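You operate a simulated robot arm through the tools that you are given. There is no shell and no other tool.

You are at the controls of a simulated two-armed robot. One attempt, no reset.

Task
Run the grip test on the block with the orange top.
Fine: wipe the steel plate with the grey cloth pad, press reset, dab the block on the plate, save with the button that the screen names; put pad and block back; the other two blocks of its row stay. Set down upright: grey cloth pad with blue grip. What is to be rubbed or washed off counts as gone when no trace of it is left.

Only the result counts: the job must be done as asked and must still hold three seconds after the hand-in. Knocking over, shifting, dropping, spilling or breaking anything else fails it. Flat cloth is picked up by pressing the open fingertips on it (5 to 10 N) and closing them slowly along it; thin cloth reads only 2 to 8 mm in the jaws.

Robot
Two 7-joint arms with two-finger parallel grippers on one trunk that stands fixed in place. Base frame: the origin is at the foot of the trunk, x ahead of it, y to its left, z up; the work surface is at about z = 860. Units: mm, rad, N and s.
The left shoulder is at [20, 170, 1253], the right one opposite. With the tool pointing down near the work surface each hand reaches from about 100 to 660 mm from the base axis, measured 20 degrees to its own side. Payload 3.8 kg a hand.
The TCP of each hand is the grasp point between the finger pads, 30 mm short of the fingertips. In the tool frame z runs along the fingers and y along their closing line. Largest opening 110 mm; finger width 20, thickness 10; the body of the gripper, 48 by 112 mm, starts 55 mm behind the TCP.
Orientation is that of the tool frame in the base frame, as [roll, pitch, yaw] about the fixed x, y, z axes, in that order (R = Rz(yaw) Ry(pitch) Rx(roll)). With the fingers straight down and closing along the base's y, the tool's x points along the base's -x, its y along +y and its z along -z.

Tools
- The arms move only by the tool apply_moves. It takes "left_motion", "right_motion" or both (then of equal length, played together; a hand with none holds still); each is one flat list of numbers, 7 for each row, row after row: the turn, a rotation vector about the tool's x, y, z in rad, then the shift along the tool's x, y, z in mm, then the finger opening in mm, from 0 to 110. In form: [ax, ay, az, x, y, z, fingers, ax, ay, az, x, y, z, fingers, ...]. A call has 1 to 20 rows; each row shifts and turns the commanded pose from where the row before left it, along the tool's axes as they then stand. Each row takes 0.2 s and may step no farther than 50 mm and 0.15 rad from the row before; otherwise, or with a gripper value out of range, the whole call is refused. Where a pose cannot be reached the arm comes as near as it can. A force on the tool above 40 N (or 10 N above the force at the start of the call, whichever is more), or a blocked arm, ends the call early, and 0.2 s more pass. The fingers move at their own pace (about 72 mm/s each) and stop on an object; they squeeze with about 42 N. The grip force told is the motor's: it shows also when the fingers shut on nothing. Time passes only in rows, and 0.2 s behind the last, so rows that do not move let the fingers close. The reply holds the time, the measured pose of the TCP, the force on the tool along the base axes, the opening and the grip force, in the units named above and with some noise, with the torque about the TCP (base axes, N m) and any sound that the robot's microphone picked up.
- Cameras (640 x 400 px; columns grow to the right, rows downward): "scene" is now at [97.2, -47.3, 1407.5]; the picture's right is [-0.53, -0.85, 0.00], its down [-0.44, 0.27, -0.86] and it looks along [0.73, -0.45, -0.51] (base axes); focal length 336 px, centre (320, 200). "left" rides on the left gripper at [72, -17, -103] in its tool frame; the picture's right is [0.23, 0.97, 0.00], its down [-0.76, 0.18, -0.62] and it looks along [-0.61, 0.14, 0.78] (tool axes); focal length 222 px, centre (320, 200). "right" rides on the right gripper at [72, 17, -103] in its tool frame; the picture's right is [-0.23, 0.97, 0.00], its down [-0.76, -0.18, -0.62] and it looks along [-0.61, -0.14, 0.78] (tool axes); focal length 222 px, centre (320, 200). There is no depth. A picture from a camera that has moved, and an enlarged one, comes with that camera's place and axes in the base frame and with its lens.
- capture(camera): a new picture of that camera. It takes no simulated time.
- slide_trunk(by): moves the trunk up (or, below 0, down) by that many mm; the arms and the scene camera ride with it, the base frame stays. It gives what a move gives, with no picture.
- pan_tilt(pan, tilt): turns the head with the scene camera to pan (to the left, within 1.396 rad either way) and tilt (down, from -0.506 to 1.204), counted from straight ahead of the robot. It gives what a move gives.
- close_up(camera, box): a new picture of the part [left, top, right, bottom] of that camera's present view, enlarged. It takes no simulated time.
- sign_off(): hands the job in; it is judged then, once.

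Nothing tells you positions but the pictures and the camera data. Unless the task says otherwise, let go and move clear before handing in.

The tools are called after ">>>" as a command line: name --argument value ..., lists and objects as JSON in quotes. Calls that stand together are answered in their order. apply_moves: Moves the arms, as the interface text tells. Its arguments: {"type":"object","properties":{"left_motion":{"type":"array","items":{"type":"number"}},"right_motion":{"type":"array","items":{"type":"number"}}},"required":[]} The other tools are called the same way: slide_trunk (by) moves the trunk up or down; pan_tilt (pan, tilt) turns the head that bears the scene camera; capture (camera) takes a picture; close_up (camera, box) takes an enlarged picture of a part of a camera's view; sign_off () hands the job in.

At the start:

```text
t: 0.0
left_tool_pos: [420.7, -16.3, 1195.0]
left_ee_rot: [3.141, 0.0, -3.139]
left_force: [-0.8, 0.4, 0.6]
left_wrist_torque: [0.03, 0.0, 0.01]
left_gripper_width: 110.1
left_grasp_force: 0.1
right_tool_pos: [375.9, -458.6, 1178.7]
right_ee_rot: [3.141, 0.002, -3.141]
right_force: [0.2, -0.2, -0.4]
right_wrist_torque: [-0.02, -0.01, 0.02]
right_gripper_width: 110.0
right_grasp_force: 0.0
trunk travel left (down, up): [-350.0, 220.0]
head pan, tilt (commanded): [-0.555, 0.541]
```

scene: 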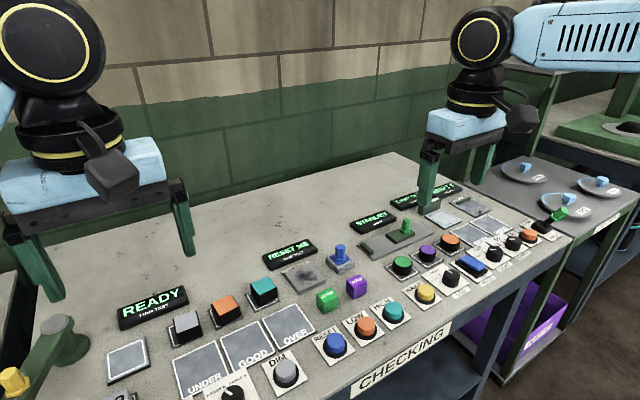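
right: 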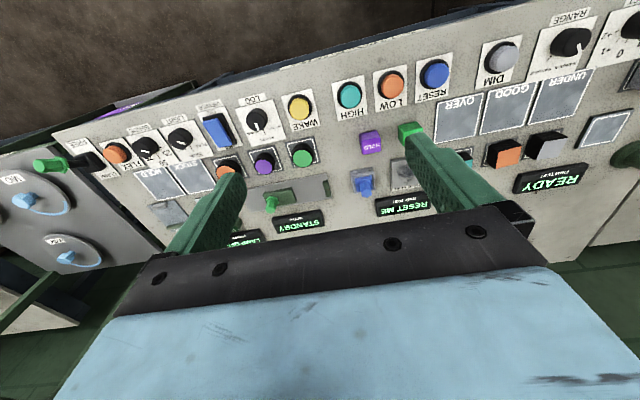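
left: 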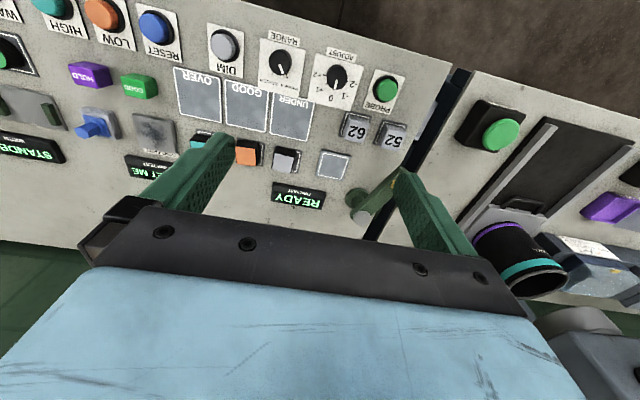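

I see a checking station with a screen row (READY / RESET ME / STANDBY / ...), three blocks in a row (grey, orange, teal tops), a steel plate and a blue-handled pad beside it. I will first look closer at everything before moving.

>>> close_up --camera "scene" --box '[100, 220, 420, 400]'

>>> close_up --camera "scene" --box '[240, 180, 560, 360]'

>>> close_up --camera "left" --box '[0, 0, 420, 230]'

>>> close_up --camera "right" --box '[300, 40, 640, 240]'

```text
2.00 times, centred on (260, 310) of scene
camera zoom: at [97.2, -47.3, 1407.5], right [-0.53, -0.85, 0.0], down [-0.44, 0.27, -0.86], along [0.73, -0.45, -0.51], focal length 672 px, centre (440, -20)
```

zoom: 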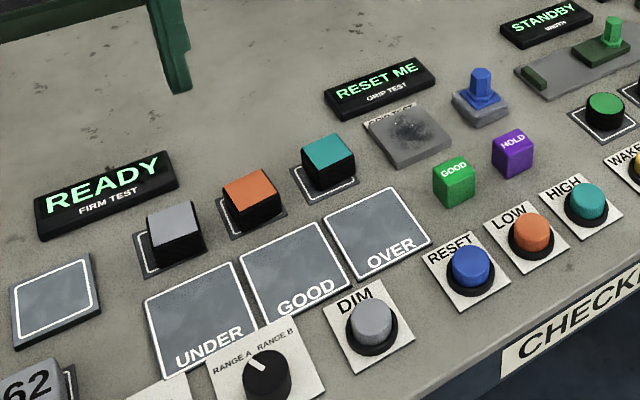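

```text
2.00 times, centred on (400, 270) of scene
camera zoom: at [97.2, -47.3, 1407.5], right [-0.53, -0.85, 0.0], down [-0.44, 0.27, -0.86], along [0.73, -0.45, -0.51], focal length 672 px, centre (160, 60)
```

zoom: 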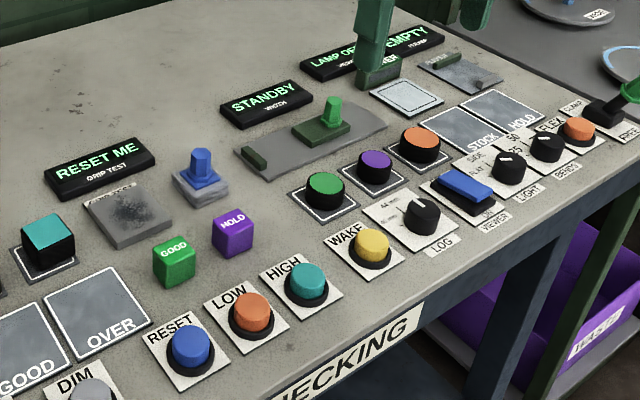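

```text
1.52 times, centred on (210, 115) of left
camera zoom: at [349.0, -34.7, 1298.6], right [-0.23, 0.97, 0.0], down [0.76, 0.18, 0.62], along [0.61, 0.14, -0.78], focal length 338 px, centre (488, 330)
```

zoom: 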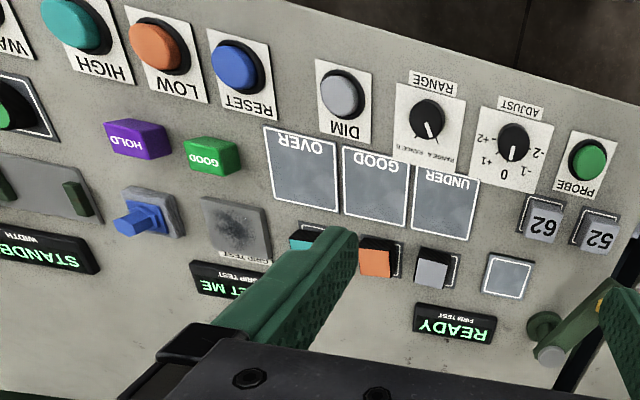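

```text
1.88 times, centred on (470, 140) of right
camera zoom: at [303.0, -443.7, 1281.7], right [0.23, 0.97, 0.0], down [0.76, -0.18, 0.62], along [0.61, -0.14, -0.78], focal length 418 px, centre (38, 313)
```

zoom: 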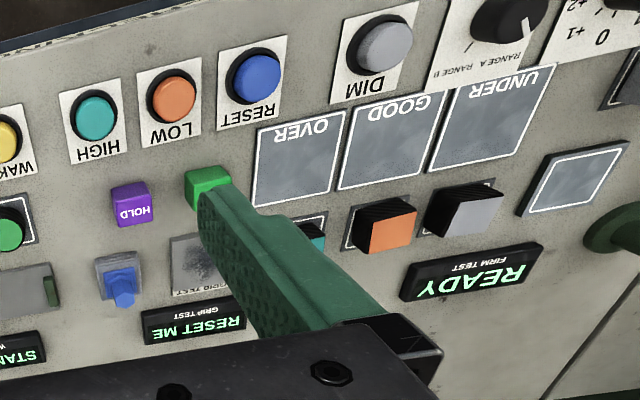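

The grip-test plate (stained) sits at about (594, -313), the blue-gripped pad to its right at about (599, -414), and the orange-topped block at about (587, -132). I'll take tighter pictures to measure these exactly.

>>> close_up --camera "scene" --box '[270, 210, 366, 270]'

>>> close_up --camera "scene" --box '[160, 265, 288, 345]'

>>> close_up --camera "scene" --box '[300, 280, 428, 360]'

>>> close_up --camera "left" --box '[40, 70, 200, 170]'

```text
6.67 times, centred on (318, 240) of scene
camera zoom: at [97.2, -47.3, 1407.5], right [-0.53, -0.85, 0.0], down [-0.44, 0.27, -0.86], along [0.73, -0.45, -0.51], focal length 2242 px, centre (333, -67)
```

zoom: 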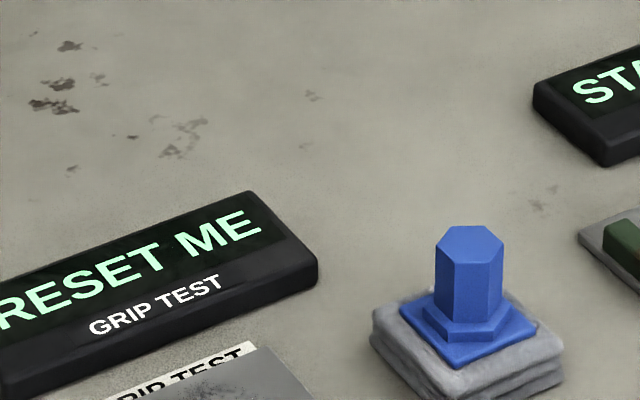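

```text
5.00 times, centred on (224, 305) of scene
camera zoom: at [97.2, -47.3, 1407.5], right [-0.53, -0.85, 0.0], down [-0.44, 0.27, -0.86], along [0.73, -0.45, -0.51], focal length 1681 px, centre (800, -325)
```

zoom: 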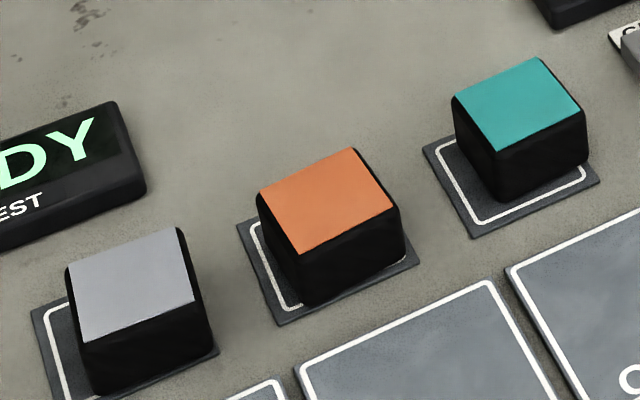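

```text
5.00 times, centred on (364, 320) of scene
camera zoom: at [97.2, -47.3, 1407.5], right [-0.53, -0.85, 0.0], down [-0.44, 0.27, -0.86], along [0.73, -0.45, -0.51], focal length 1681 px, centre (100, -400)
```

zoom: 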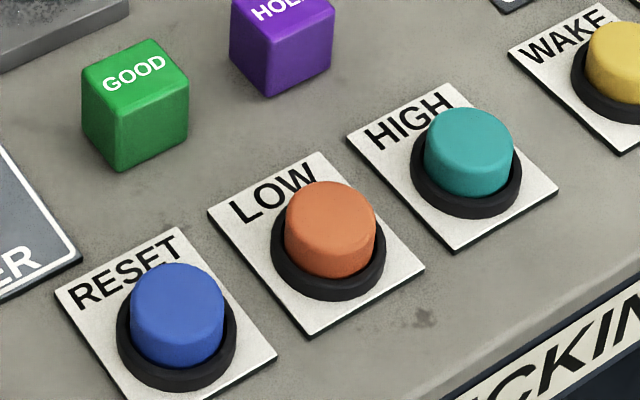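

```text
4.00 times, centred on (120, 120) of left
camera zoom: at [349.0, -34.7, 1298.6], right [-0.23, 0.97, 0.0], down [0.76, 0.18, 0.62], along [0.61, 0.14, -0.78], focal length 888 px, centre (1120, 520)
```

zoom: 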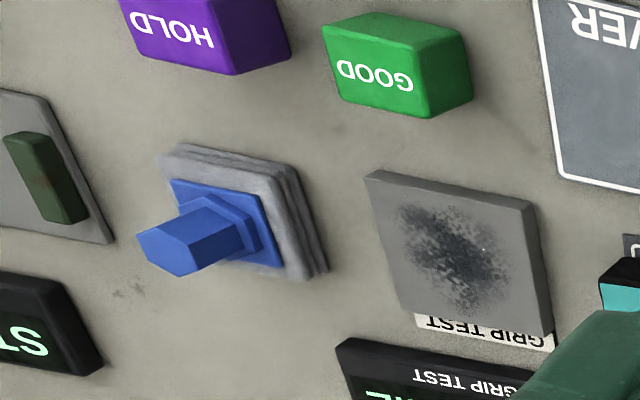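

The pad is a grey folded cloth with a blue hexagonal post (top about z=920) and the block is about 40×40×30. I'll get a closer view of the plate and of the pad before planning reach.

>>> close_up --camera "scene" --box '[275, 250, 339, 290]'

>>> close_up --camera "scene" --box '[316, 235, 364, 265]'

>>> close_up --camera "scene" --box '[200, 280, 264, 320]'

```text
10.00 times, centred on (307, 270) of scene
camera zoom: at [97.2, -47.3, 1407.5], right [-0.53, -0.85, 0.0], down [-0.44, 0.27, -0.86], along [0.73, -0.45, -0.51], focal length 3363 px, centre (450, -500)
```

zoom: 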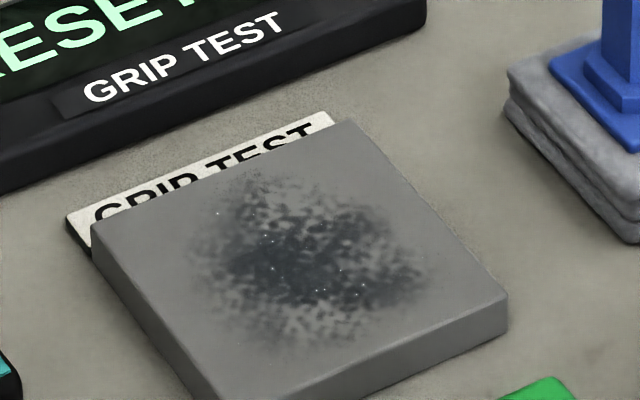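

```text
13.33 times, centred on (340, 250) of scene
camera zoom: at [97.2, -47.3, 1407.5], right [-0.53, -0.85, 0.0], down [-0.44, 0.27, -0.86], along [0.73, -0.45, -0.51], focal length 4484 px, centre (53, -467)
```

zoom: 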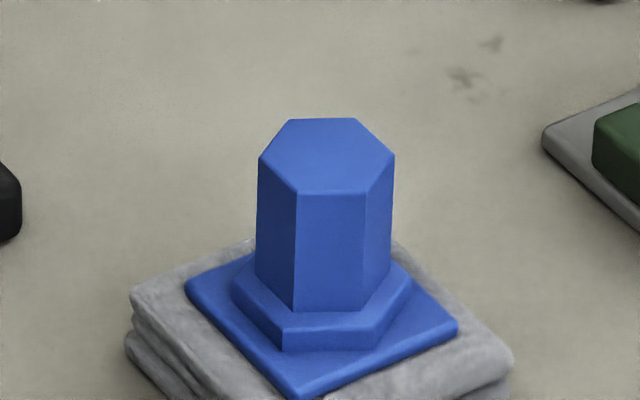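

```text
10.00 times, centred on (232, 300) of scene
camera zoom: at [97.2, -47.3, 1407.5], right [-0.53, -0.85, 0.0], down [-0.44, 0.27, -0.86], along [0.73, -0.45, -0.51], focal length 3363 px, centre (1200, -800)
```

zoom: 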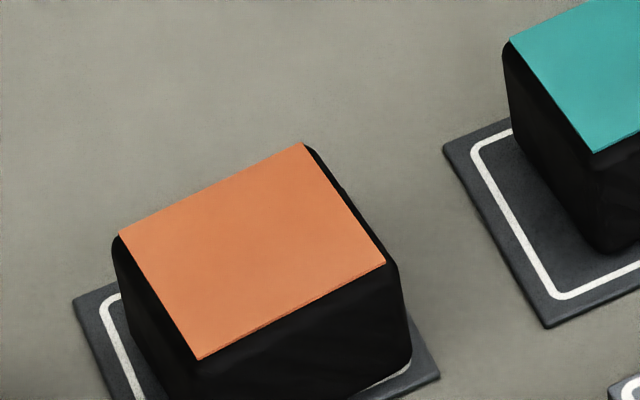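

The post's flats face ±y (about 20 mm across), so closing along y fits. The plate centre comes to about (594, -314), the top near z=869. Next I look left to find free space for parking the left hand, so that it does not get in the way.

>>> pan_tilt --pan 0.4 --tilt 0.6

>>> capture --camera "scene"

```text
t: 1.2
left_tool_pos: [420.6, -17.5, 1196.2]
left_ee_rot: [-3.141, 0.002, -3.14]
left_force: [-0.1, 0.0, 0.2]
left_wrist_torque: [0.01, 0.0, 0.03]
left_gripper_width: 110.2
left_grasp_force: 0.0
right_tool_pos: [375.9, -459.0, 1177.9]
right_ee_rot: [3.142, 0.0, -3.141]
right_force: [-0.6, -0.6, -0.2]
right_wrist_torque: [-0.01, -0.01, -0.02]
right_gripper_width: 110.1
right_grasp_force: 0.0
trunk travel left (down, up): [-350.0, 220.0]
head pan, tilt (commanded): [0.4, 0.6]
```

```text
taken
camera scene: at [102.1, 34.5, 1402.2], right [0.39, -0.92, 0.0], down [-0.52, -0.22, -0.83], along [0.76, 0.32, -0.56], focal length 336 px, centre (320, 200)
```

scene: 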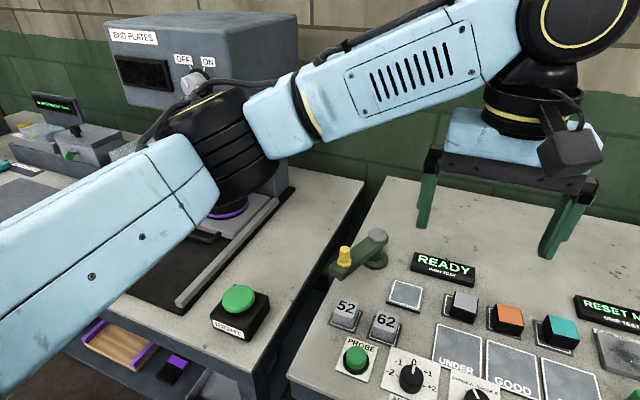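

The left elbow sits out to the left near the tall machine, so I'll only draw the left hand back a little. The right hand goes above the pad at about (586, -406, 1000), which also tests its reach.

>>> apply_moves --left_motion '[0, 0, 0, 12, 9, 0, 110, 0, 0, 0, 12, 9, 0, 110, 0, 0, 0, 12, 9, 0, 110, 0, 0, 0, 12, 9, 0, 110, 0, 0, 0, 12, 9, 0, 110, 0, 0, 0, 12, 9, 0, 110, 0, 0, 0, 0, 0, 0, 110, 0, 0, 0, 0, 0, 0, 110]' --right_motion '[0, 0, 0, -26.3, 6.6, 22.3, 100, 0, 0, 0, -26.3, 6.6, 22.3, 90, 0, 0, 0, -26.3, 6.6, 22.3, 80, 0, 0, 0, -26.3, 6.6, 22.3, 70, 0, 0, 0, -26.3, 6.6, 22.3, 60, 0, 0, 0, -26.3, 6.6, 22.3, 60, 0, 0, 0, -26.3, 6.6, 22.3, 60, 0, 0, 0, -26.3, 6.6, 22.3, 60]'

>>> capture --camera "right"

>>> pan_tilt --pan -0.555 --tilt 0.541

>>> capture --camera "scene"

```text
t: 3.0
left_tool_pos: [348.5, 36.7, 1195.6]
left_ee_rot: [3.141, 0.001, -3.14]
left_force: [0.2, 0.2, -0.5]
left_wrist_torque: [-0.02, 0.03, -0.02]
left_gripper_width: 110.2
left_grasp_force: 0.0
right_tool_pos: [553.6, -406.2, 1015.9]
right_ee_rot: [3.14, 0.005, 3.14]
right_force: [0.4, 0.1, 0.5]
right_wrist_torque: [0.02, -0.01, -0.05]
right_gripper_width: 59.9
right_grasp_force: 0.1
right hand out of reach, approached as far as the arm can: row 7, 8
trunk travel left (down, up): [-350.0, 220.0]
head pan, tilt (commanded): [0.4, 0.6]
```

```text
taken
camera right: at [479.5, -391.6, 1119.4], right [0.23, 0.97, 0.0], down [0.76, -0.18, 0.63], along [0.61, -0.14, -0.78], focal length 222 px, centre (320, 200)
```

right: 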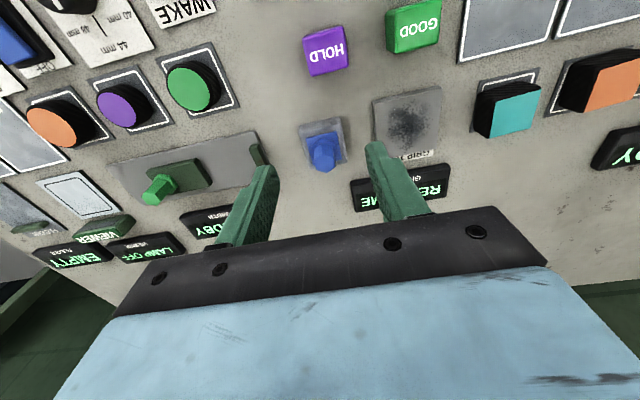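

```text
t: 4.3
left_tool_pos: [348.8, 38.4, 1194.2]
left_ee_rot: [-3.141, 0.001, 3.14]
left_force: [-0.9, -0.4, 0.6]
left_wrist_torque: [0.01, -0.03, 0.04]
left_gripper_width: 110.3
left_grasp_force: 0.0
right_tool_pos: [553.2, -407.1, 1016.2]
right_ee_rot: [-3.141, 0.006, 3.141]
right_force: [-0.3, 0.1, -0.7]
right_wrist_torque: [-0.01, -0.03, 0.0]
right_gripper_width: 60.1
right_grasp_force: 0.0
trunk travel left (down, up): [-350.0, 220.0]
head pan, tilt (commanded): [-0.555, 0.541]
```

```text
taken
camera scene: at [97.2, -47.3, 1407.5], right [-0.53, -0.85, 0.0], down [-0.44, 0.27, -0.86], along [0.73, -0.45, -0.52], focal length 336 px, centre (320, 200)
```

scene: 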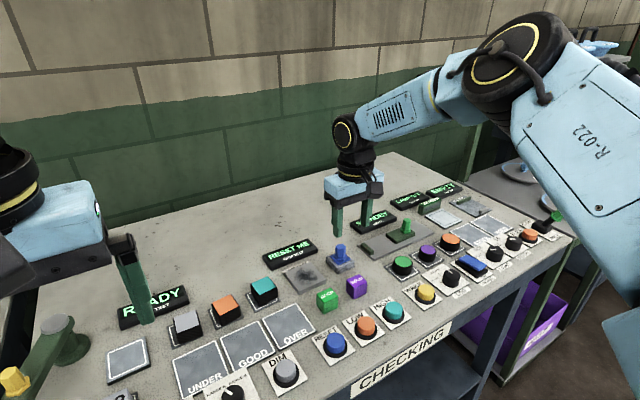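

The straight-down reach ends at about x=553 here. I'll lower the hand a little and see how the reach changes with height before deciding between trunk travel and a tilted wrist.

>>> apply_moves --right_motion '[0, 0, 0, 0, 0, 20, 60, 0, 0, 0, 0, 0, 20, 60, 0, 0, 0, 0, 0, 0, 60]'

```text
t: 5.1
left_tool_pos: [348.9, 37.8, 1196.3]
left_ee_rot: [3.14, -0.002, -3.141]
left_force: [0.2, -0.4, -0.7]
left_wrist_torque: [0.0, -0.01, 0.0]
left_gripper_width: 109.6
left_grasp_force: 0.0
right_tool_pos: [537.1, -406.9, 987.1]
right_ee_rot: [-3.142, 0.002, -3.141]
right_force: [0.4, -0.1, 0.1]
right_wrist_torque: [0.01, -0.03, -0.02]
right_gripper_width: 60.4
right_grasp_force: 0.1
right hand out of reach, approached as far as the arm can: row 1, 2
trunk travel left (down, up): [-350.0, 220.0]
head pan, tilt (commanded): [-0.555, 0.541]
```

Reach shrinks as the hand goes lower, so a lower trunk and/or a forward-tilted wrist will help. I'll raise again and try a 0.3 rad forward tilt about y, which keeps the closing line horizontal.

>>> apply_moves --right_motion '[0, 0, 0, 0, 0, -20, 60, 0, 0, 0, 0, 0, -20, 60, 0, -0.1, 0, 0, 0, 0, 60, 0, -0.1, 0, 0, 0, 0, 60, 0, -0.1, 0, 0, 0, 0, 60, 0, 0, 0, 0, 0, 0, 60]'

```text
t: 6.5
left_tool_pos: [350.4, 37.2, 1195.6]
left_ee_rot: [-3.14, 0.0, 3.141]
left_force: [-0.5, -0.1, 1.0]
left_wrist_torque: [-0.02, 0.01, -0.04]
left_gripper_width: 110.2
left_grasp_force: 0.2
right_tool_pos: [536.9, -407.0, 1028.3]
right_ee_rot: [-3.141, 0.304, 3.141]
right_force: [0.0, 0.4, 0.5]
right_wrist_torque: [0.02, -0.02, -0.02]
right_gripper_width: 60.0
right_grasp_force: 0.0
trunk travel left (down, up): [-350.0, 220.0]
head pan, tilt (commanded): [-0.555, 0.541]
```

The commanded pose restarts from what was reached, and the tilt of 0.30 rad took well. Now I'll try moving forward to (586, -406, 1000) with this tilt.

>>> apply_moves --right_motion '[0, 0, 0, -19.2, 0.3, 20.7, 60, 0, 0, 0, -19.2, 0.3, 20.7, 60, 0, 0, 0, 0, 0, 0, 60]'

```text
t: 7.3
left_tool_pos: [350.3, 37.3, 1195.2]
left_ee_rot: [-3.141, 0.0, -3.14]
left_force: [0.6, -0.4, 0.1]
left_wrist_torque: [0.02, 0.02, -0.03]
left_gripper_width: 110.1
left_grasp_force: 0.0
right_tool_pos: [586.3, -405.6, 999.3]
right_ee_rot: [3.141, 0.303, 3.14]
right_force: [-0.4, 0.8, 0.0]
right_wrist_torque: [0.01, -0.01, 0.01]
right_gripper_width: 60.0
right_grasp_force: 0.1
trunk travel left (down, up): [-350.0, 220.0]
head pan, tilt (commanded): [-0.555, 0.541]
```

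That pose is reachable. I'll check the alignment over the post with the right-hand camera.

>>> capture --camera "right"

>>> close_up --camera "scene" --box '[280, 170, 440, 270]'

```text
taken
camera right: at [485.6, -390.6, 1076.0], right [0.22, 0.97, 0.07], down [0.54, -0.18, 0.82], along [0.81, -0.14, -0.57], focal length 222 px, centre (320, 200)
```

right: 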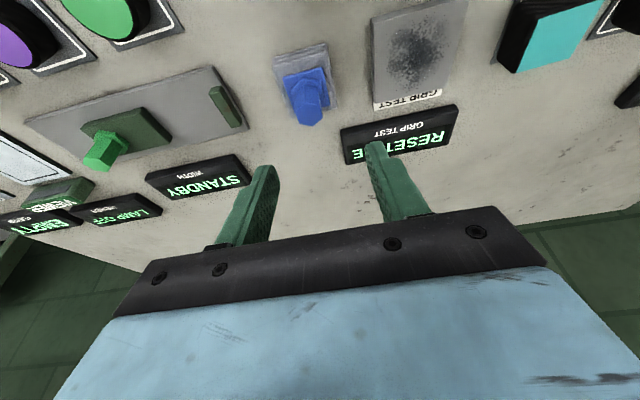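

```text
4.00 times, centred on (360, 220) of scene
camera zoom: at [96.9, -48.2, 1407.5], right [-0.53, -0.85, 0.0], down [-0.44, 0.27, -0.86], along [0.73, -0.45, -0.52], focal length 1345 px, centre (160, 120)
```

zoom: 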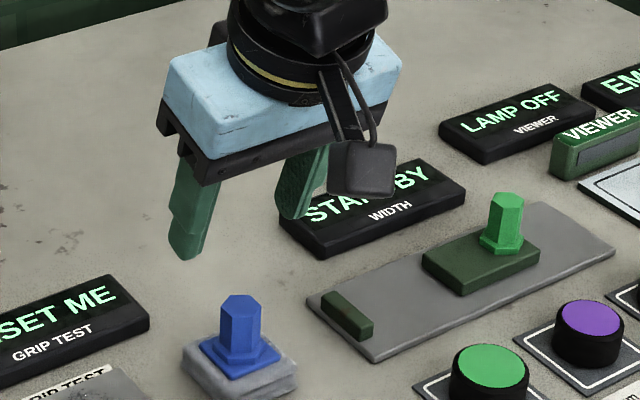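

>>> close_up --camera "right" --box '[256, 30, 368, 100]'

>>> close_up --camera "right" --box '[256, 60, 368, 130]'

```text
5.71 times, centred on (312, 65) of right
camera zoom: at [485.6, -390.6, 1076.0], right [0.22, 0.97, 0.07], down [0.54, -0.18, 0.82], along [0.81, -0.14, -0.57], focal length 1269 px, centre (366, 971)
```

zoom: 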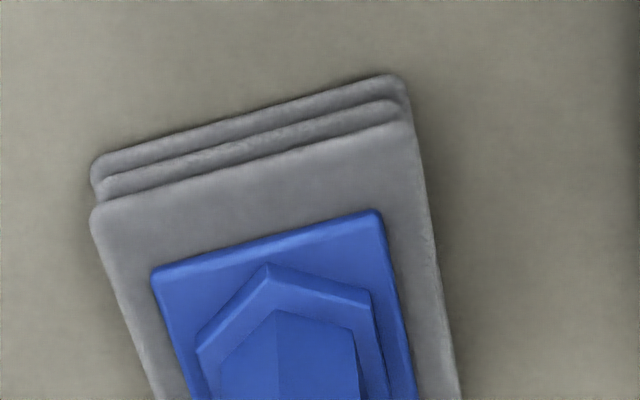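

```text
5.71 times, centred on (312, 95) of right
camera zoom: at [485.6, -390.6, 1076.0], right [0.22, 0.97, 0.07], down [0.54, -0.18, 0.82], along [0.81, -0.14, -0.57], focal length 1269 px, centre (366, 800)
```

zoom: 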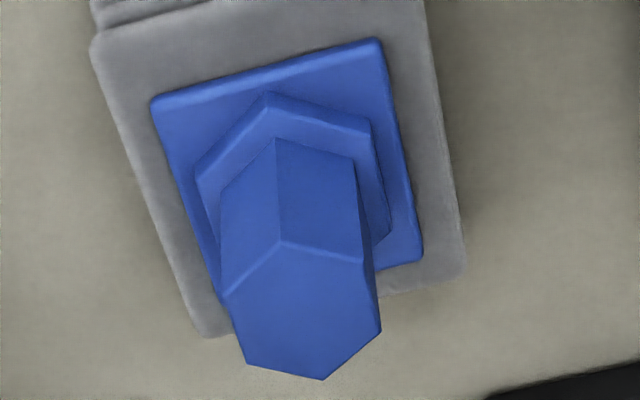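

>>> close_up --camera "right" --box '[352, 0, 480, 80]'

>>> close_up --camera "right" --box '[352, 50, 480, 130]'

>>> close_up --camera "right" --box '[480, 0, 640, 100]'

```text
5.00 times, centred on (416, 40) of right
camera zoom: at [485.6, -390.6, 1076.0], right [0.22, 0.97, 0.07], down [0.54, -0.18, 0.82], along [0.81, -0.14, -0.57], focal length 1111 px, centre (-160, 1000)
```

zoom: 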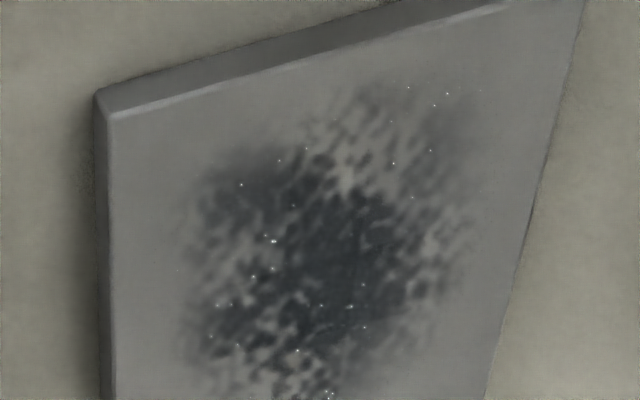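

```text
5.00 times, centred on (416, 90) of right
camera zoom: at [485.6, -390.6, 1076.0], right [0.22, 0.97, 0.07], down [0.54, -0.18, 0.82], along [0.81, -0.14, -0.57], focal length 1111 px, centre (-160, 750)
```

zoom: 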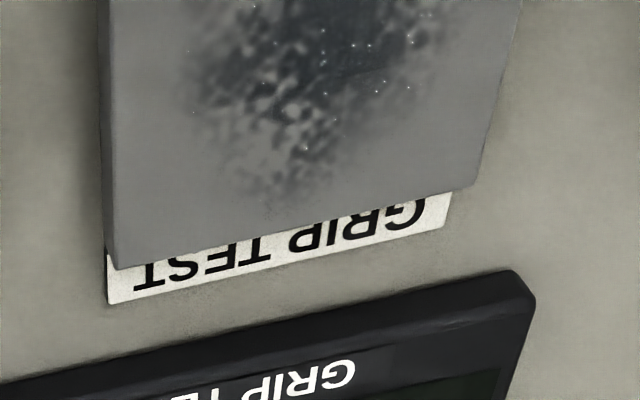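

```text
4.00 times, centred on (560, 50) of right
camera zoom: at [485.6, -390.6, 1076.0], right [0.22, 0.97, 0.07], down [0.54, -0.18, 0.82], along [0.81, -0.14, -0.57], focal length 888 px, centre (-640, 800)
```

zoom: 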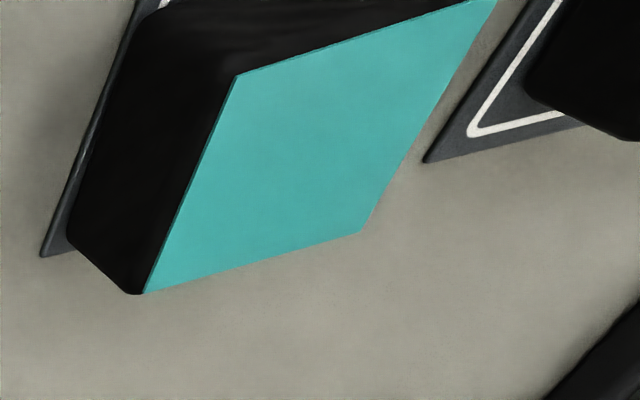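

By triangulating two views, the pad is at about (597, -413) with post top z≈907, and the plate spans x 562–632, y -279…-349 with top z≈867. Before lowering the trunk I'll check what is under the left arm.

>>> apply_moves --right_motion '[0, 0, 0, -8.98, 0, -28.6, 60, 0, 0, 0, -8.98, 0, -28.6, 60, 0, 0, 0, 0, 0, 0, 60]'

>>> pan_tilt --pan 0.7 --tilt 0.7

>>> capture --camera "scene"

>>> capture --camera "left"

```text
t: 8.1
left_tool_pos: [349.3, 36.8, 1195.9]
left_ee_rot: [-3.142, 0.0, -3.141]
left_force: [0.8, -0.8, -0.5]
left_wrist_torque: [-0.02, -0.02, -0.01]
left_gripper_width: 110.0
left_grasp_force: 0.1
right_tool_pos: [586.8, -406.3, 1059.7]
right_ee_rot: [-3.142, 0.302, -3.141]
right_force: [-0.2, 0.8, 0.3]
right_wrist_torque: [0.01, 0.01, 0.01]
right_gripper_width: 60.0
right_grasp_force: 0.0
trunk travel left (down, up): [-350.0, 220.0]
head pan, tilt (commanded): [-0.555, 0.541]
```

```text
t: 9.5
left_tool_pos: [349.8, 38.0, 1195.0]
left_ee_rot: [3.141, -0.001, -3.139]
left_force: [-0.1, 0.0, 0.6]
left_wrist_torque: [0.02, -0.01, -0.02]
left_gripper_width: 110.2
left_grasp_force: 0.1
right_tool_pos: [586.3, -405.3, 1058.6]
right_ee_rot: [-3.14, 0.302, -3.14]
right_force: [-0.3, -0.2, 0.3]
right_wrist_torque: [-0.03, 0.02, 0.0]
right_gripper_width: 60.1
right_grasp_force: 0.1
trunk travel left (down, up): [-350.0, 220.0]
head pan, tilt (commanded): [0.7, 0.7]
```

```text
taken
camera scene: at [85.7, 54.8, 1393.6], right [0.64, -0.77, 0.0], down [-0.49, -0.41, -0.77], along [0.59, 0.49, -0.64], focal length 336 px, centre (320, 200)
```

scene: 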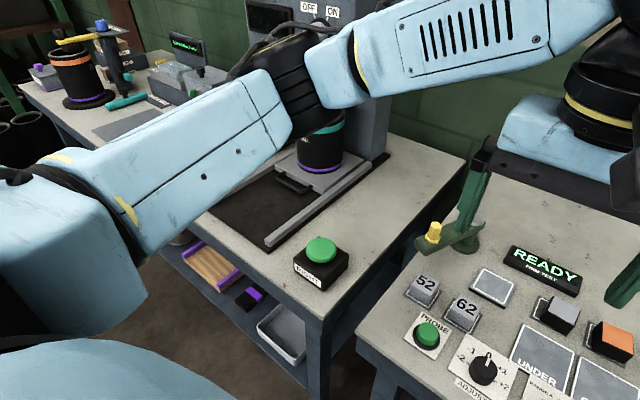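

```text
taken
camera left: at [277.0, 19.6, 1298.7], right [-0.23, 0.97, 0.0], down [0.76, 0.18, 0.62], along [0.61, 0.14, -0.78], focal length 222 px, centre (320, 200)
```

left: 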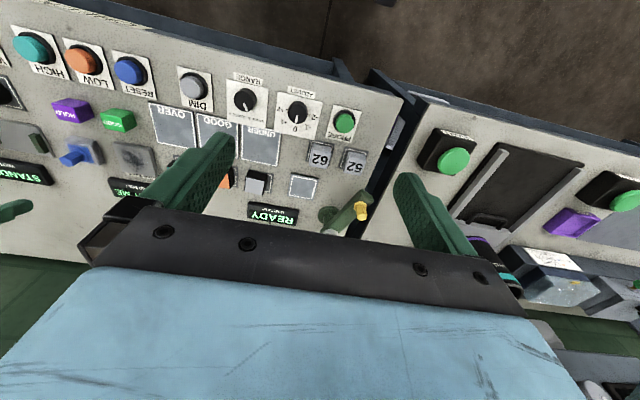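

Below the left elbow there are only low things (button box, slide tray); the canister is farther out. Lowering the trunk by 120 mm is safe, and it brings the right hand to z≈939 above the pad.

>>> slide_trunk --by -120

>>> pan_tilt --pan -0.555 --tilt 0.541

>>> capture --camera "scene"

>>> capture --camera "right"

```text
t: 11.0
left_tool_pos: [348.5, 37.6, 1074.5]
left_ee_rot: [3.141, -0.001, -3.14]
left_force: [0.3, 0.5, -0.3]
left_wrist_torque: [0.04, -0.01, 0.05]
left_gripper_width: 110.0
left_grasp_force: 0.1
right_tool_pos: [585.9, -406.2, 939.2]
right_ee_rot: [-3.141, 0.302, -3.141]
right_force: [-0.3, 0.7, 0.7]
right_wrist_torque: [0.02, 0.03, -0.01]
right_gripper_width: 60.1
right_grasp_force: 0.1
trunk travel left (down, up): [-230.0, 340.0]
head pan, tilt (commanded): [0.7, 0.7]
```

```text
t: 12.5
left_tool_pos: [349.0, 37.9, 1074.8]
left_ee_rot: [-3.141, 0.0, -3.139]
left_force: [0.6, -0.4, -0.3]
left_wrist_torque: [-0.03, 0.03, 0.01]
left_gripper_width: 109.9
left_grasp_force: 0.1
right_tool_pos: [586.6, -404.8, 939.1]
right_ee_rot: [-3.141, 0.301, -3.141]
right_force: [-1.1, -0.1, 0.1]
right_wrist_torque: [0.0, -0.01, 0.01]
right_gripper_width: 60.1
right_grasp_force: 0.0
trunk travel left (down, up): [-230.0, 340.0]
head pan, tilt (commanded): [-0.555, 0.541]
```

```text
taken
camera scene: at [97.3, -47.2, 1287.5], right [-0.53, -0.85, 0.0], down [-0.44, 0.27, -0.86], along [0.73, -0.45, -0.52], focal length 336 px, centre (320, 200)
```

scene: 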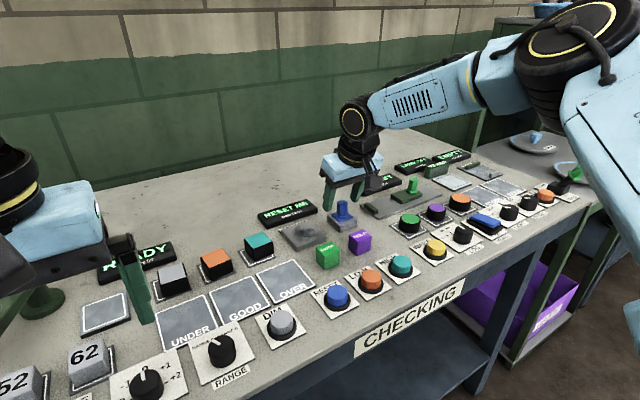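

```text
taken
camera right: at [485.7, -390.1, 1015.6], right [0.22, 0.97, 0.07], down [0.54, -0.18, 0.82], along [0.81, -0.14, -0.57], focal length 222 px, centre (320, 200)
```

right: 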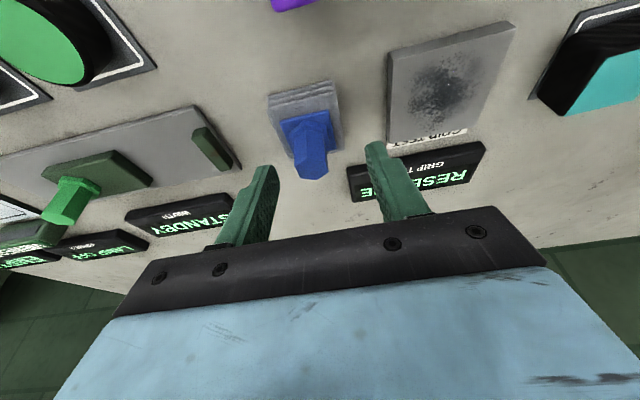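

>>> close_up --camera "right" --box '[256, 75, 384, 155]'

>>> close_up --camera "right" --box '[240, 105, 400, 205]'

>>> close_up --camera "scene" --box '[300, 180, 380, 230]'

```text
5.00 times, centred on (320, 115) of right
camera zoom: at [485.7, -390.1, 1015.6], right [0.22, 0.97, 0.07], down [0.54, -0.18, 0.82], along [0.81, -0.14, -0.57], focal length 1111 px, centre (320, 625)
```

zoom: 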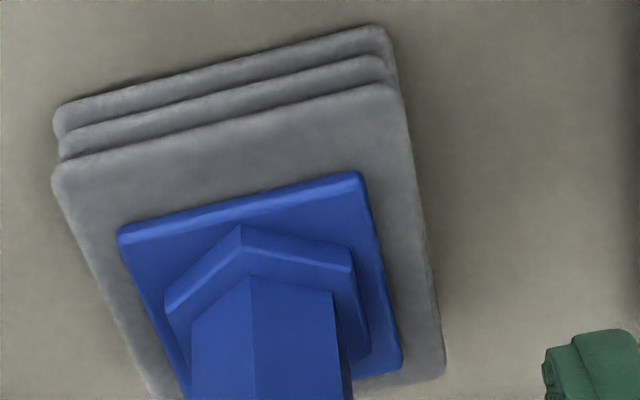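

```text
4.00 times, centred on (320, 155) of right
camera zoom: at [485.7, -390.1, 1015.6], right [0.22, 0.97, 0.07], down [0.54, -0.18, 0.82], along [0.81, -0.14, -0.57], focal length 888 px, centre (320, 380)
```

zoom: 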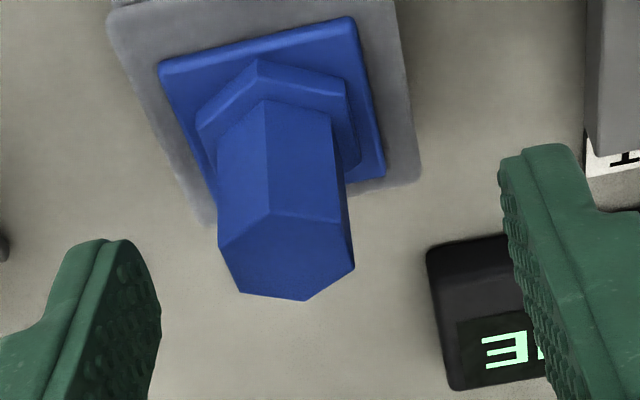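

```text
8.00 times, centred on (340, 205) of scene
camera zoom: at [97.3, -47.2, 1287.5], right [-0.53, -0.85, 0.0], down [-0.44, 0.27, -0.86], along [0.73, -0.45, -0.52], focal length 2690 px, centre (160, 160)
```

zoom: 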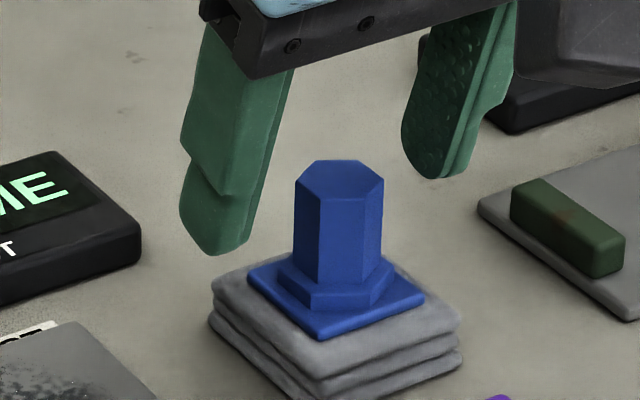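

The post is at about (599, -414), its top near z=908. I'll shift in y, descend so the fingertips are about z=885 (above the blue hex base), and look before closing.

>>> apply_moves --right_motion '[0, 0, 0, 0, -9, 0, 60, 0, 0, 0, 0.5, 0, 13, 60, 0, 0, 0, 0.5, 0, 13, 60, 0, 0, 0, 0, 0, 0, 60]'

>>> close_up --camera "scene" --box '[300, 180, 380, 230]'

>>> close_up --camera "right" --box '[240, 105, 400, 205]'

```text
t: 13.5
left_tool_pos: [348.1, 37.2, 1076.1]
left_ee_rot: [3.14, 0.0, -3.141]
left_force: [0.4, -1.2, -0.9]
left_wrist_torque: [0.03, -0.01, 0.01]
left_gripper_width: 109.9
left_grasp_force: 0.1
right_tool_pos: [593.0, -414.5, 913.8]
right_ee_rot: [-3.141, 0.303, 3.141]
right_force: [-0.3, 0.3, 0.7]
right_wrist_torque: [0.02, -0.02, -0.03]
right_gripper_width: 60.1
right_grasp_force: 0.0
trunk travel left (down, up): [-230.0, 340.0]
head pan, tilt (commanded): [-0.555, 0.541]
```

```text
8.00 times, centred on (340, 205) of scene
camera zoom: at [97.2, -47.4, 1287.5], right [-0.53, -0.85, 0.0], down [-0.44, 0.27, -0.86], along [0.73, -0.45, -0.52], focal length 2690 px, centre (160, 160)
```

zoom: 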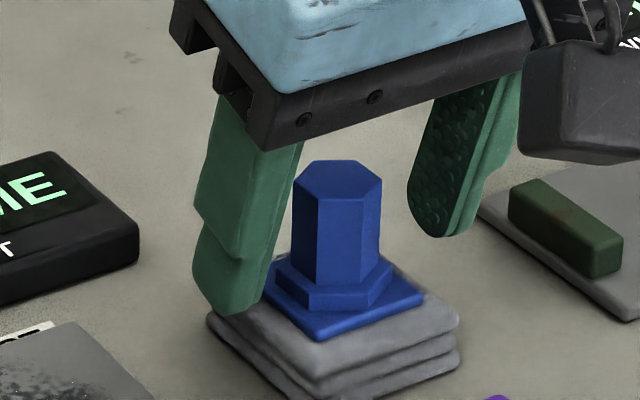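

```text
4.00 times, centred on (320, 155) of right
camera zoom: at [492.4, -399.3, 990.1], right [0.22, 0.97, 0.07], down [0.54, -0.18, 0.82], along [0.81, -0.14, -0.57], focal length 888 px, centre (320, 380)
```

zoom: 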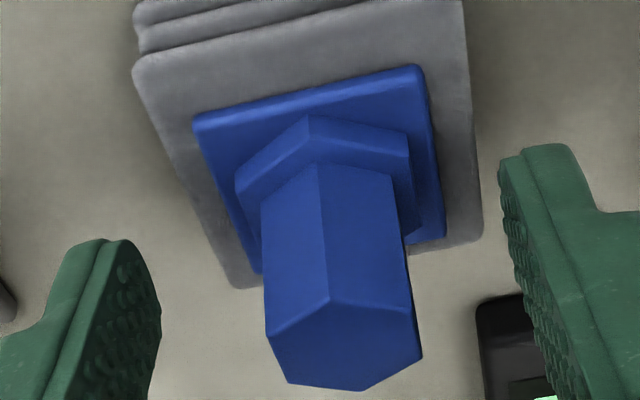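

The fingers straddle the post correctly. I'll close slowly.

>>> apply_moves --right_motion '[0, 0, 0, 0, 0, 0, 40, 0, 0, 0, 0, 0, 0, 28, 0, 0, 0, 0, 0, 0, 22, 0, 0, 0, 0, 0, 0, 14, 0, 0, 0, 0, 0, 0, 10, 0, 0, 0, 0, 0, 0, 10]'

>>> close_up --camera "right" --box '[240, 105, 400, 205]'

```text
t: 14.9
left_tool_pos: [349.2, 37.4, 1075.2]
left_ee_rot: [-3.141, 0.0, -3.139]
left_force: [-0.3, 0.0, 0.3]
left_wrist_torque: [-0.02, 0.01, -0.01]
left_gripper_width: 109.9
left_grasp_force: 0.1
right_tool_pos: [593.1, -414.1, 913.9]
right_ee_rot: [3.14, 0.303, 3.141]
right_force: [0.3, 1.1, 2.2]
right_wrist_torque: [0.08, -0.07, 0.03]
right_gripper_width: 22.5
right_grasp_force: 42.5
trunk travel left (down, up): [-230.0, 340.0]
head pan, tilt (commanded): [-0.555, 0.541]
```

```text
4.00 times, centred on (320, 155) of right
camera zoom: at [492.3, -399.1, 990.3], right [0.22, 0.97, 0.07], down [0.54, -0.18, 0.82], along [0.81, -0.14, -0.57], focal length 888 px, centre (320, 380)
```

zoom: 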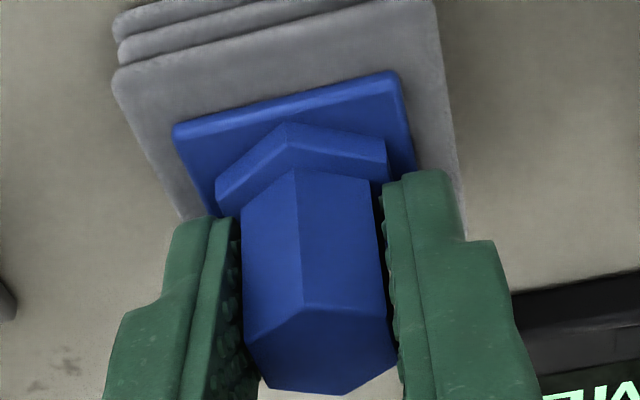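

The pad is firmly held (22.5 mm across the flats; it had sat at about y=-411 before the fingers centred it). I'll lift it 40 mm and carry it over the plate.

>>> apply_moves --right_motion '[0, 0, 0, -6, 0, -19.1, 10, 0, 0, 0, -6, 0, -19.1, 10, 0, 0, 0, 0, 25, 0, 10, 0, 0, 0, 0, 25, 0, 10, 0, 0, 0, 0, 25, 0, 10, 0, 0, 0, 1.9, 25, -0.6, 10, 0, 0, 0, 0, 0, 0, 10]'

>>> capture --camera "right"

>>> close_up --camera "scene" --box '[220, 160, 380, 260]'

```text
t: 16.5
left_tool_pos: [350.6, 36.9, 1074.7]
left_ee_rot: [3.142, 0.0, -3.141]
left_force: [0.0, 0.5, -0.2]
left_wrist_torque: [0.02, -0.02, -0.03]
left_gripper_width: 110.1
left_grasp_force: 0.0
right_tool_pos: [591.9, -314.7, 954.5]
right_ee_rot: [-3.141, 0.304, 3.141]
right_force: [-0.6, -1.1, -0.6]
right_wrist_torque: [0.0, 0.0, 0.01]
right_gripper_width: 22.7
right_grasp_force: 42.2
trunk travel left (down, up): [-230.0, 340.0]
head pan, tilt (commanded): [-0.555, 0.541]
```

```text
taken
camera right: at [490.7, -298.5, 1031.1], right [0.22, 0.97, 0.07], down [0.54, -0.18, 0.82], along [0.81, -0.14, -0.57], focal length 222 px, centre (320, 200)
```

right: 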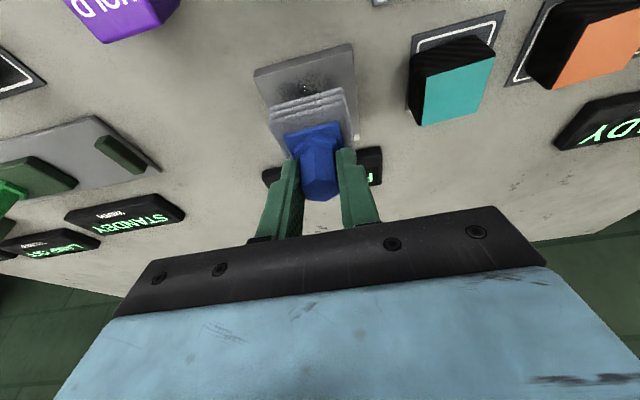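

```text
4.00 times, centred on (300, 210) of scene
camera zoom: at [97.3, -47.4, 1287.5], right [-0.53, -0.85, 0.0], down [-0.44, 0.27, -0.86], along [0.73, -0.45, -0.52], focal length 1345 px, centre (400, 160)
```

zoom: 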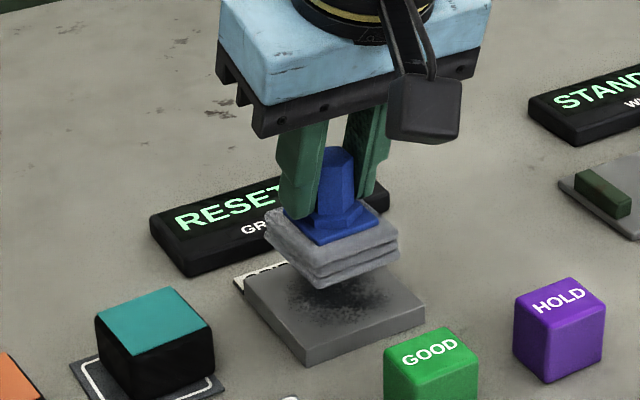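

The pad is held level over the plate. I'll descend to just above it, then feel for contact in small steps.

>>> apply_moves --right_motion '[0, 0, 0, 4.2, 0, 13.4, 10, 0, 0, 0, 4.2, 0, 13.4, 10, 0, 0, 0, 0.6, 0, 1.9, 10, 0, 0, 0, 0.6, 0, 1.9, 10, 0, 0, 0, 0, 0, 0, 10]'

```text
t: 17.7
left_tool_pos: [347.9, 37.4, 1075.4]
left_ee_rot: [3.141, 0.003, -3.141]
left_force: [-0.7, 0.2, -0.3]
left_wrist_torque: [0.01, 0.03, 0.03]
left_gripper_width: 110.0
left_grasp_force: 0.1
right_tool_pos: [591.4, -314.6, 925.7]
right_ee_rot: [3.141, 0.311, 3.14]
right_force: [1.8, -4.1, 27.3]
right_wrist_torque: [-0.42, 0.22, -0.05]
right_gripper_width: 22.4
right_grasp_force: 41.9
trunk travel left (down, up): [-230.0, 340.0]
head pan, tilt (commanded): [-0.555, 0.541]
```

Contact came a bit earlier than expected (27 N now at z≈925.7). I'll ease up 2 mm to about 10 N and make overlapping strokes over the whole plate.

>>> apply_moves --right_motion '[0, 0, 0, -0.6, 0, -1.9, 10, 0, 0, 0, -6.68, 7, 2.09, 10, 0, 0, 0, -6.68, 7, 2.09, 10, 0, 0, 0, 0, -14, 0, 10, 0, 0, 0, 0, -14, 0, 10, 0, 0, 0, 8.59, 0, -2.69, 10, 0, 0, 0, 0, 14, 0, 10, 0, 0, 0, 0, 14, 0, 10, 0, 0, 0, 9.54, 0, -2.98, 10, 0, 0, 0, 0, -14, 0, 10, 0, 0, 0, 0, -14, 0, 10, 0, 0, 0, 8.59, 0, -2.69, 10, 0, 0, 0, 0, 14, 0, 10, 0, 0, 0, 0, 14, 0, 10, 0, 0, 0, -13.36, 0, 4.18, 10, 0, 0, 0, 0, -14, 0, 10, 0, 0, 0, 0, -14, 0, 10, 0, 0, 0, 0, 14, 0, 10, 0, 0, 0, 0, 0, 0, 10]'

>>> close_up --camera "scene" --box '[220, 160, 380, 260]'

```text
t: 21.7
left_tool_pos: [348.8, 37.1, 1075.0]
left_ee_rot: [3.141, 0.0, 3.141]
left_force: [0.0, 0.0, -0.6]
left_wrist_torque: [-0.03, -0.02, -0.03]
left_gripper_width: 110.0
left_grasp_force: 0.1
right_tool_pos: [585.0, -316.8, 925.7]
right_ee_rot: [3.141, 0.304, 3.138]
right_force: [0.0, -0.4, 0.3]
right_wrist_torque: [0.0, -0.02, 0.02]
right_gripper_width: 22.3
right_grasp_force: 41.9
right hand out of reach, approached as far as the arm can: row 3
trunk travel left (down, up): [-230.0, 340.0]
head pan, tilt (commanded): [-0.555, 0.541]
```

```text
4.00 times, centred on (300, 210) of scene
camera zoom: at [97.2, -47.4, 1287.5], right [-0.53, -0.85, 0.0], down [-0.44, 0.27, -0.86], along [0.73, -0.45, -0.52], focal length 1345 px, centre (400, 160)
```

zoom: 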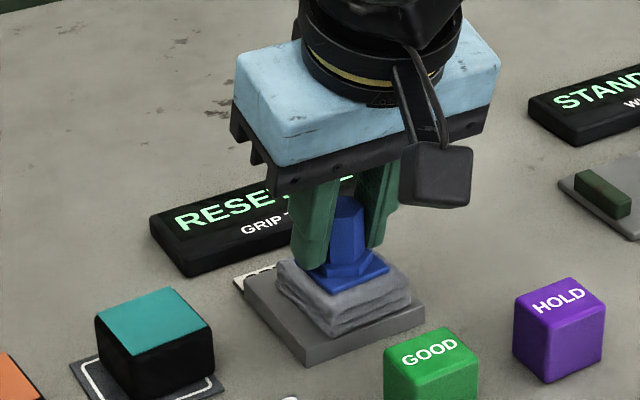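

One far row was out of reach, so the pad lifted off slightly. I'll raise it, lower the trunk another 70 mm for more reach, and look at the plate.

>>> apply_moves --right_motion '[0, 0, 0, -11, 1, -35.3, 10, 0, 0, 0, -11, 1, -35.3, 10, 0, 0, 0, 0, 0, 0, 10]'

>>> slide_trunk --by -70

>>> close_up --camera "scene" --box '[240, 150, 400, 250]'

>>> capture --camera "right"

```text
t: 22.5
left_tool_pos: [348.8, 36.7, 1075.1]
left_ee_rot: [-3.141, 0.001, -3.141]
left_force: [0.2, -0.3, -0.4]
left_wrist_torque: [-0.01, 0.0, 0.01]
left_gripper_width: 110.0
left_grasp_force: 0.0
right_tool_pos: [587.2, -314.4, 1000.1]
right_ee_rot: [3.141, 0.302, 3.141]
right_force: [0.7, 0.8, -0.1]
right_wrist_torque: [0.0, 0.02, 0.0]
right_gripper_width: 22.4
right_grasp_force: 41.8
trunk travel left (down, up): [-230.0, 340.0]
head pan, tilt (commanded): [-0.555, 0.541]
```

```text
t: 23.5
left_tool_pos: [349.9, 37.5, 1005.7]
left_ee_rot: [-3.141, -0.001, 3.141]
left_force: [-0.3, 0.4, -0.2]
left_wrist_torque: [0.01, 0.02, 0.03]
left_gripper_width: 110.1
left_grasp_force: 0.2
right_tool_pos: [585.9, -316.2, 929.5]
right_ee_rot: [3.14, 0.302, -3.141]
right_force: [-0.2, 0.3, -0.7]
right_wrist_torque: [0.01, 0.0, 0.01]
right_gripper_width: 22.3
right_grasp_force: 42.4
trunk travel left (down, up): [-160.0, 410.0]
head pan, tilt (commanded): [-0.555, 0.541]
```

```text
4.00 times, centred on (320, 200) of scene
camera zoom: at [97.1, -47.3, 1217.6], right [-0.53, -0.85, 0.0], down [-0.44, 0.27, -0.86], along [0.73, -0.45, -0.51], focal length 1345 px, centre (320, 200)
```

zoom: 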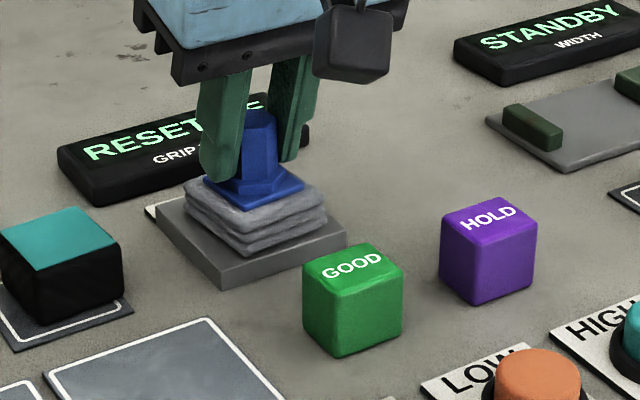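

```text
taken
camera right: at [485.9, -298.7, 1007.2], right [0.22, 0.97, 0.07], down [0.54, -0.18, 0.82], along [0.81, -0.14, -0.57], focal length 222 px, centre (320, 200)
```

right: 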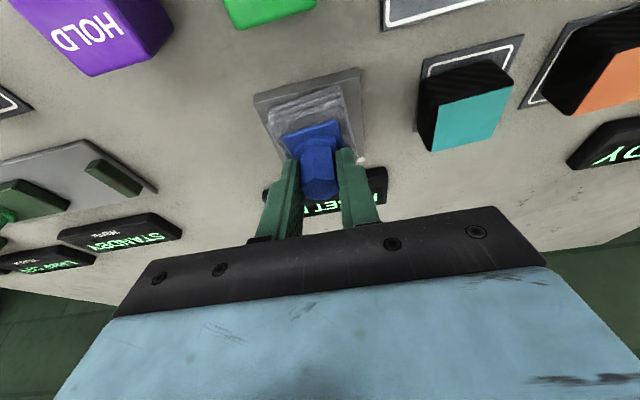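

Much of the plate looks cleaner already. I'll press again at about 10 N and check the force.

>>> apply_moves --right_motion '[0, 0, 0, -3.3, 2, 6.3, 10, 0, 0, 0, 0, 0, 0, 10]'

```text
t: 24.1
left_tool_pos: [348.8, 37.0, 1005.1]
left_ee_rot: [-3.14, 0.001, -3.141]
left_force: [-0.2, 0.0, 0.6]
left_wrist_torque: [0.01, 0.0, 0.01]
left_gripper_width: 109.9
left_grasp_force: 0.1
right_tool_pos: [591.7, -312.0, 926.8]
right_ee_rot: [-3.141, 0.307, 3.139]
right_force: [-0.7, -1.7, 13.5]
right_wrist_torque: [0.14, 0.21, -0.07]
right_gripper_width: 22.4
right_grasp_force: 41.9
trunk travel left (down, up): [-160.0, 410.0]
head pan, tilt (commanded): [-0.555, 0.541]
```

Pressing at 13.5 N now; I'll run the overlapping stroke pattern.

>>> apply_moves --right_motion '[0, 0, 0, -6.68, 6, 2.09, 10, 0, 0, 0, -6.68, 6, 2.09, 10, 0, 0, 0, 0, -14, 0, 10, 0, 0, 0, 0, -14, 0, 10, 0, 0, 0, 8.59, 0, -2.69, 10, 0, 0, 0, 0, 14, 0, 10, 0, 0, 0, 0, 14, 0, 10, 0, 0, 0, 9.54, 0, -2.98, 10, 0, 0, 0, 0, -14, 0, 10, 0, 0, 0, 0, -14, 0, 10, 0, 0, 0, 8.59, 0, -2.69, 10, 0, 0, 0, 0, 14, 0, 10, 0, 0, 0, 0, 14, 0, 10, 0, 0, 0, -13.36, 0, 4.18, 10, 0, 0, 0, 0, -14, 0, 10, 0, 0, 0, 0, -14, 0, 10, 0, 0, 0, 0, 14, 0, 10, 0, 0, 0, 0, 0, 0, 10]'

```text
t: 27.9
left_tool_pos: [349.5, 39.0, 1005.5]
left_ee_rot: [3.14, -0.001, -3.141]
left_force: [-0.4, 0.1, -0.2]
left_wrist_torque: [-0.01, -0.03, -0.01]
left_gripper_width: 109.6
left_grasp_force: 0.1
right_tool_pos: [590.3, -314.1, 924.5]
right_ee_rot: [-3.141, 0.304, 3.139]
right_force: [-0.5, -3.6, 8.3]
right_wrist_torque: [-0.14, 0.01, 0.01]
right_gripper_width: 22.2
right_grasp_force: 41.8
trunk travel left (down, up): [-160.0, 410.0]
head pan, tilt (commanded): [-0.555, 0.541]
```

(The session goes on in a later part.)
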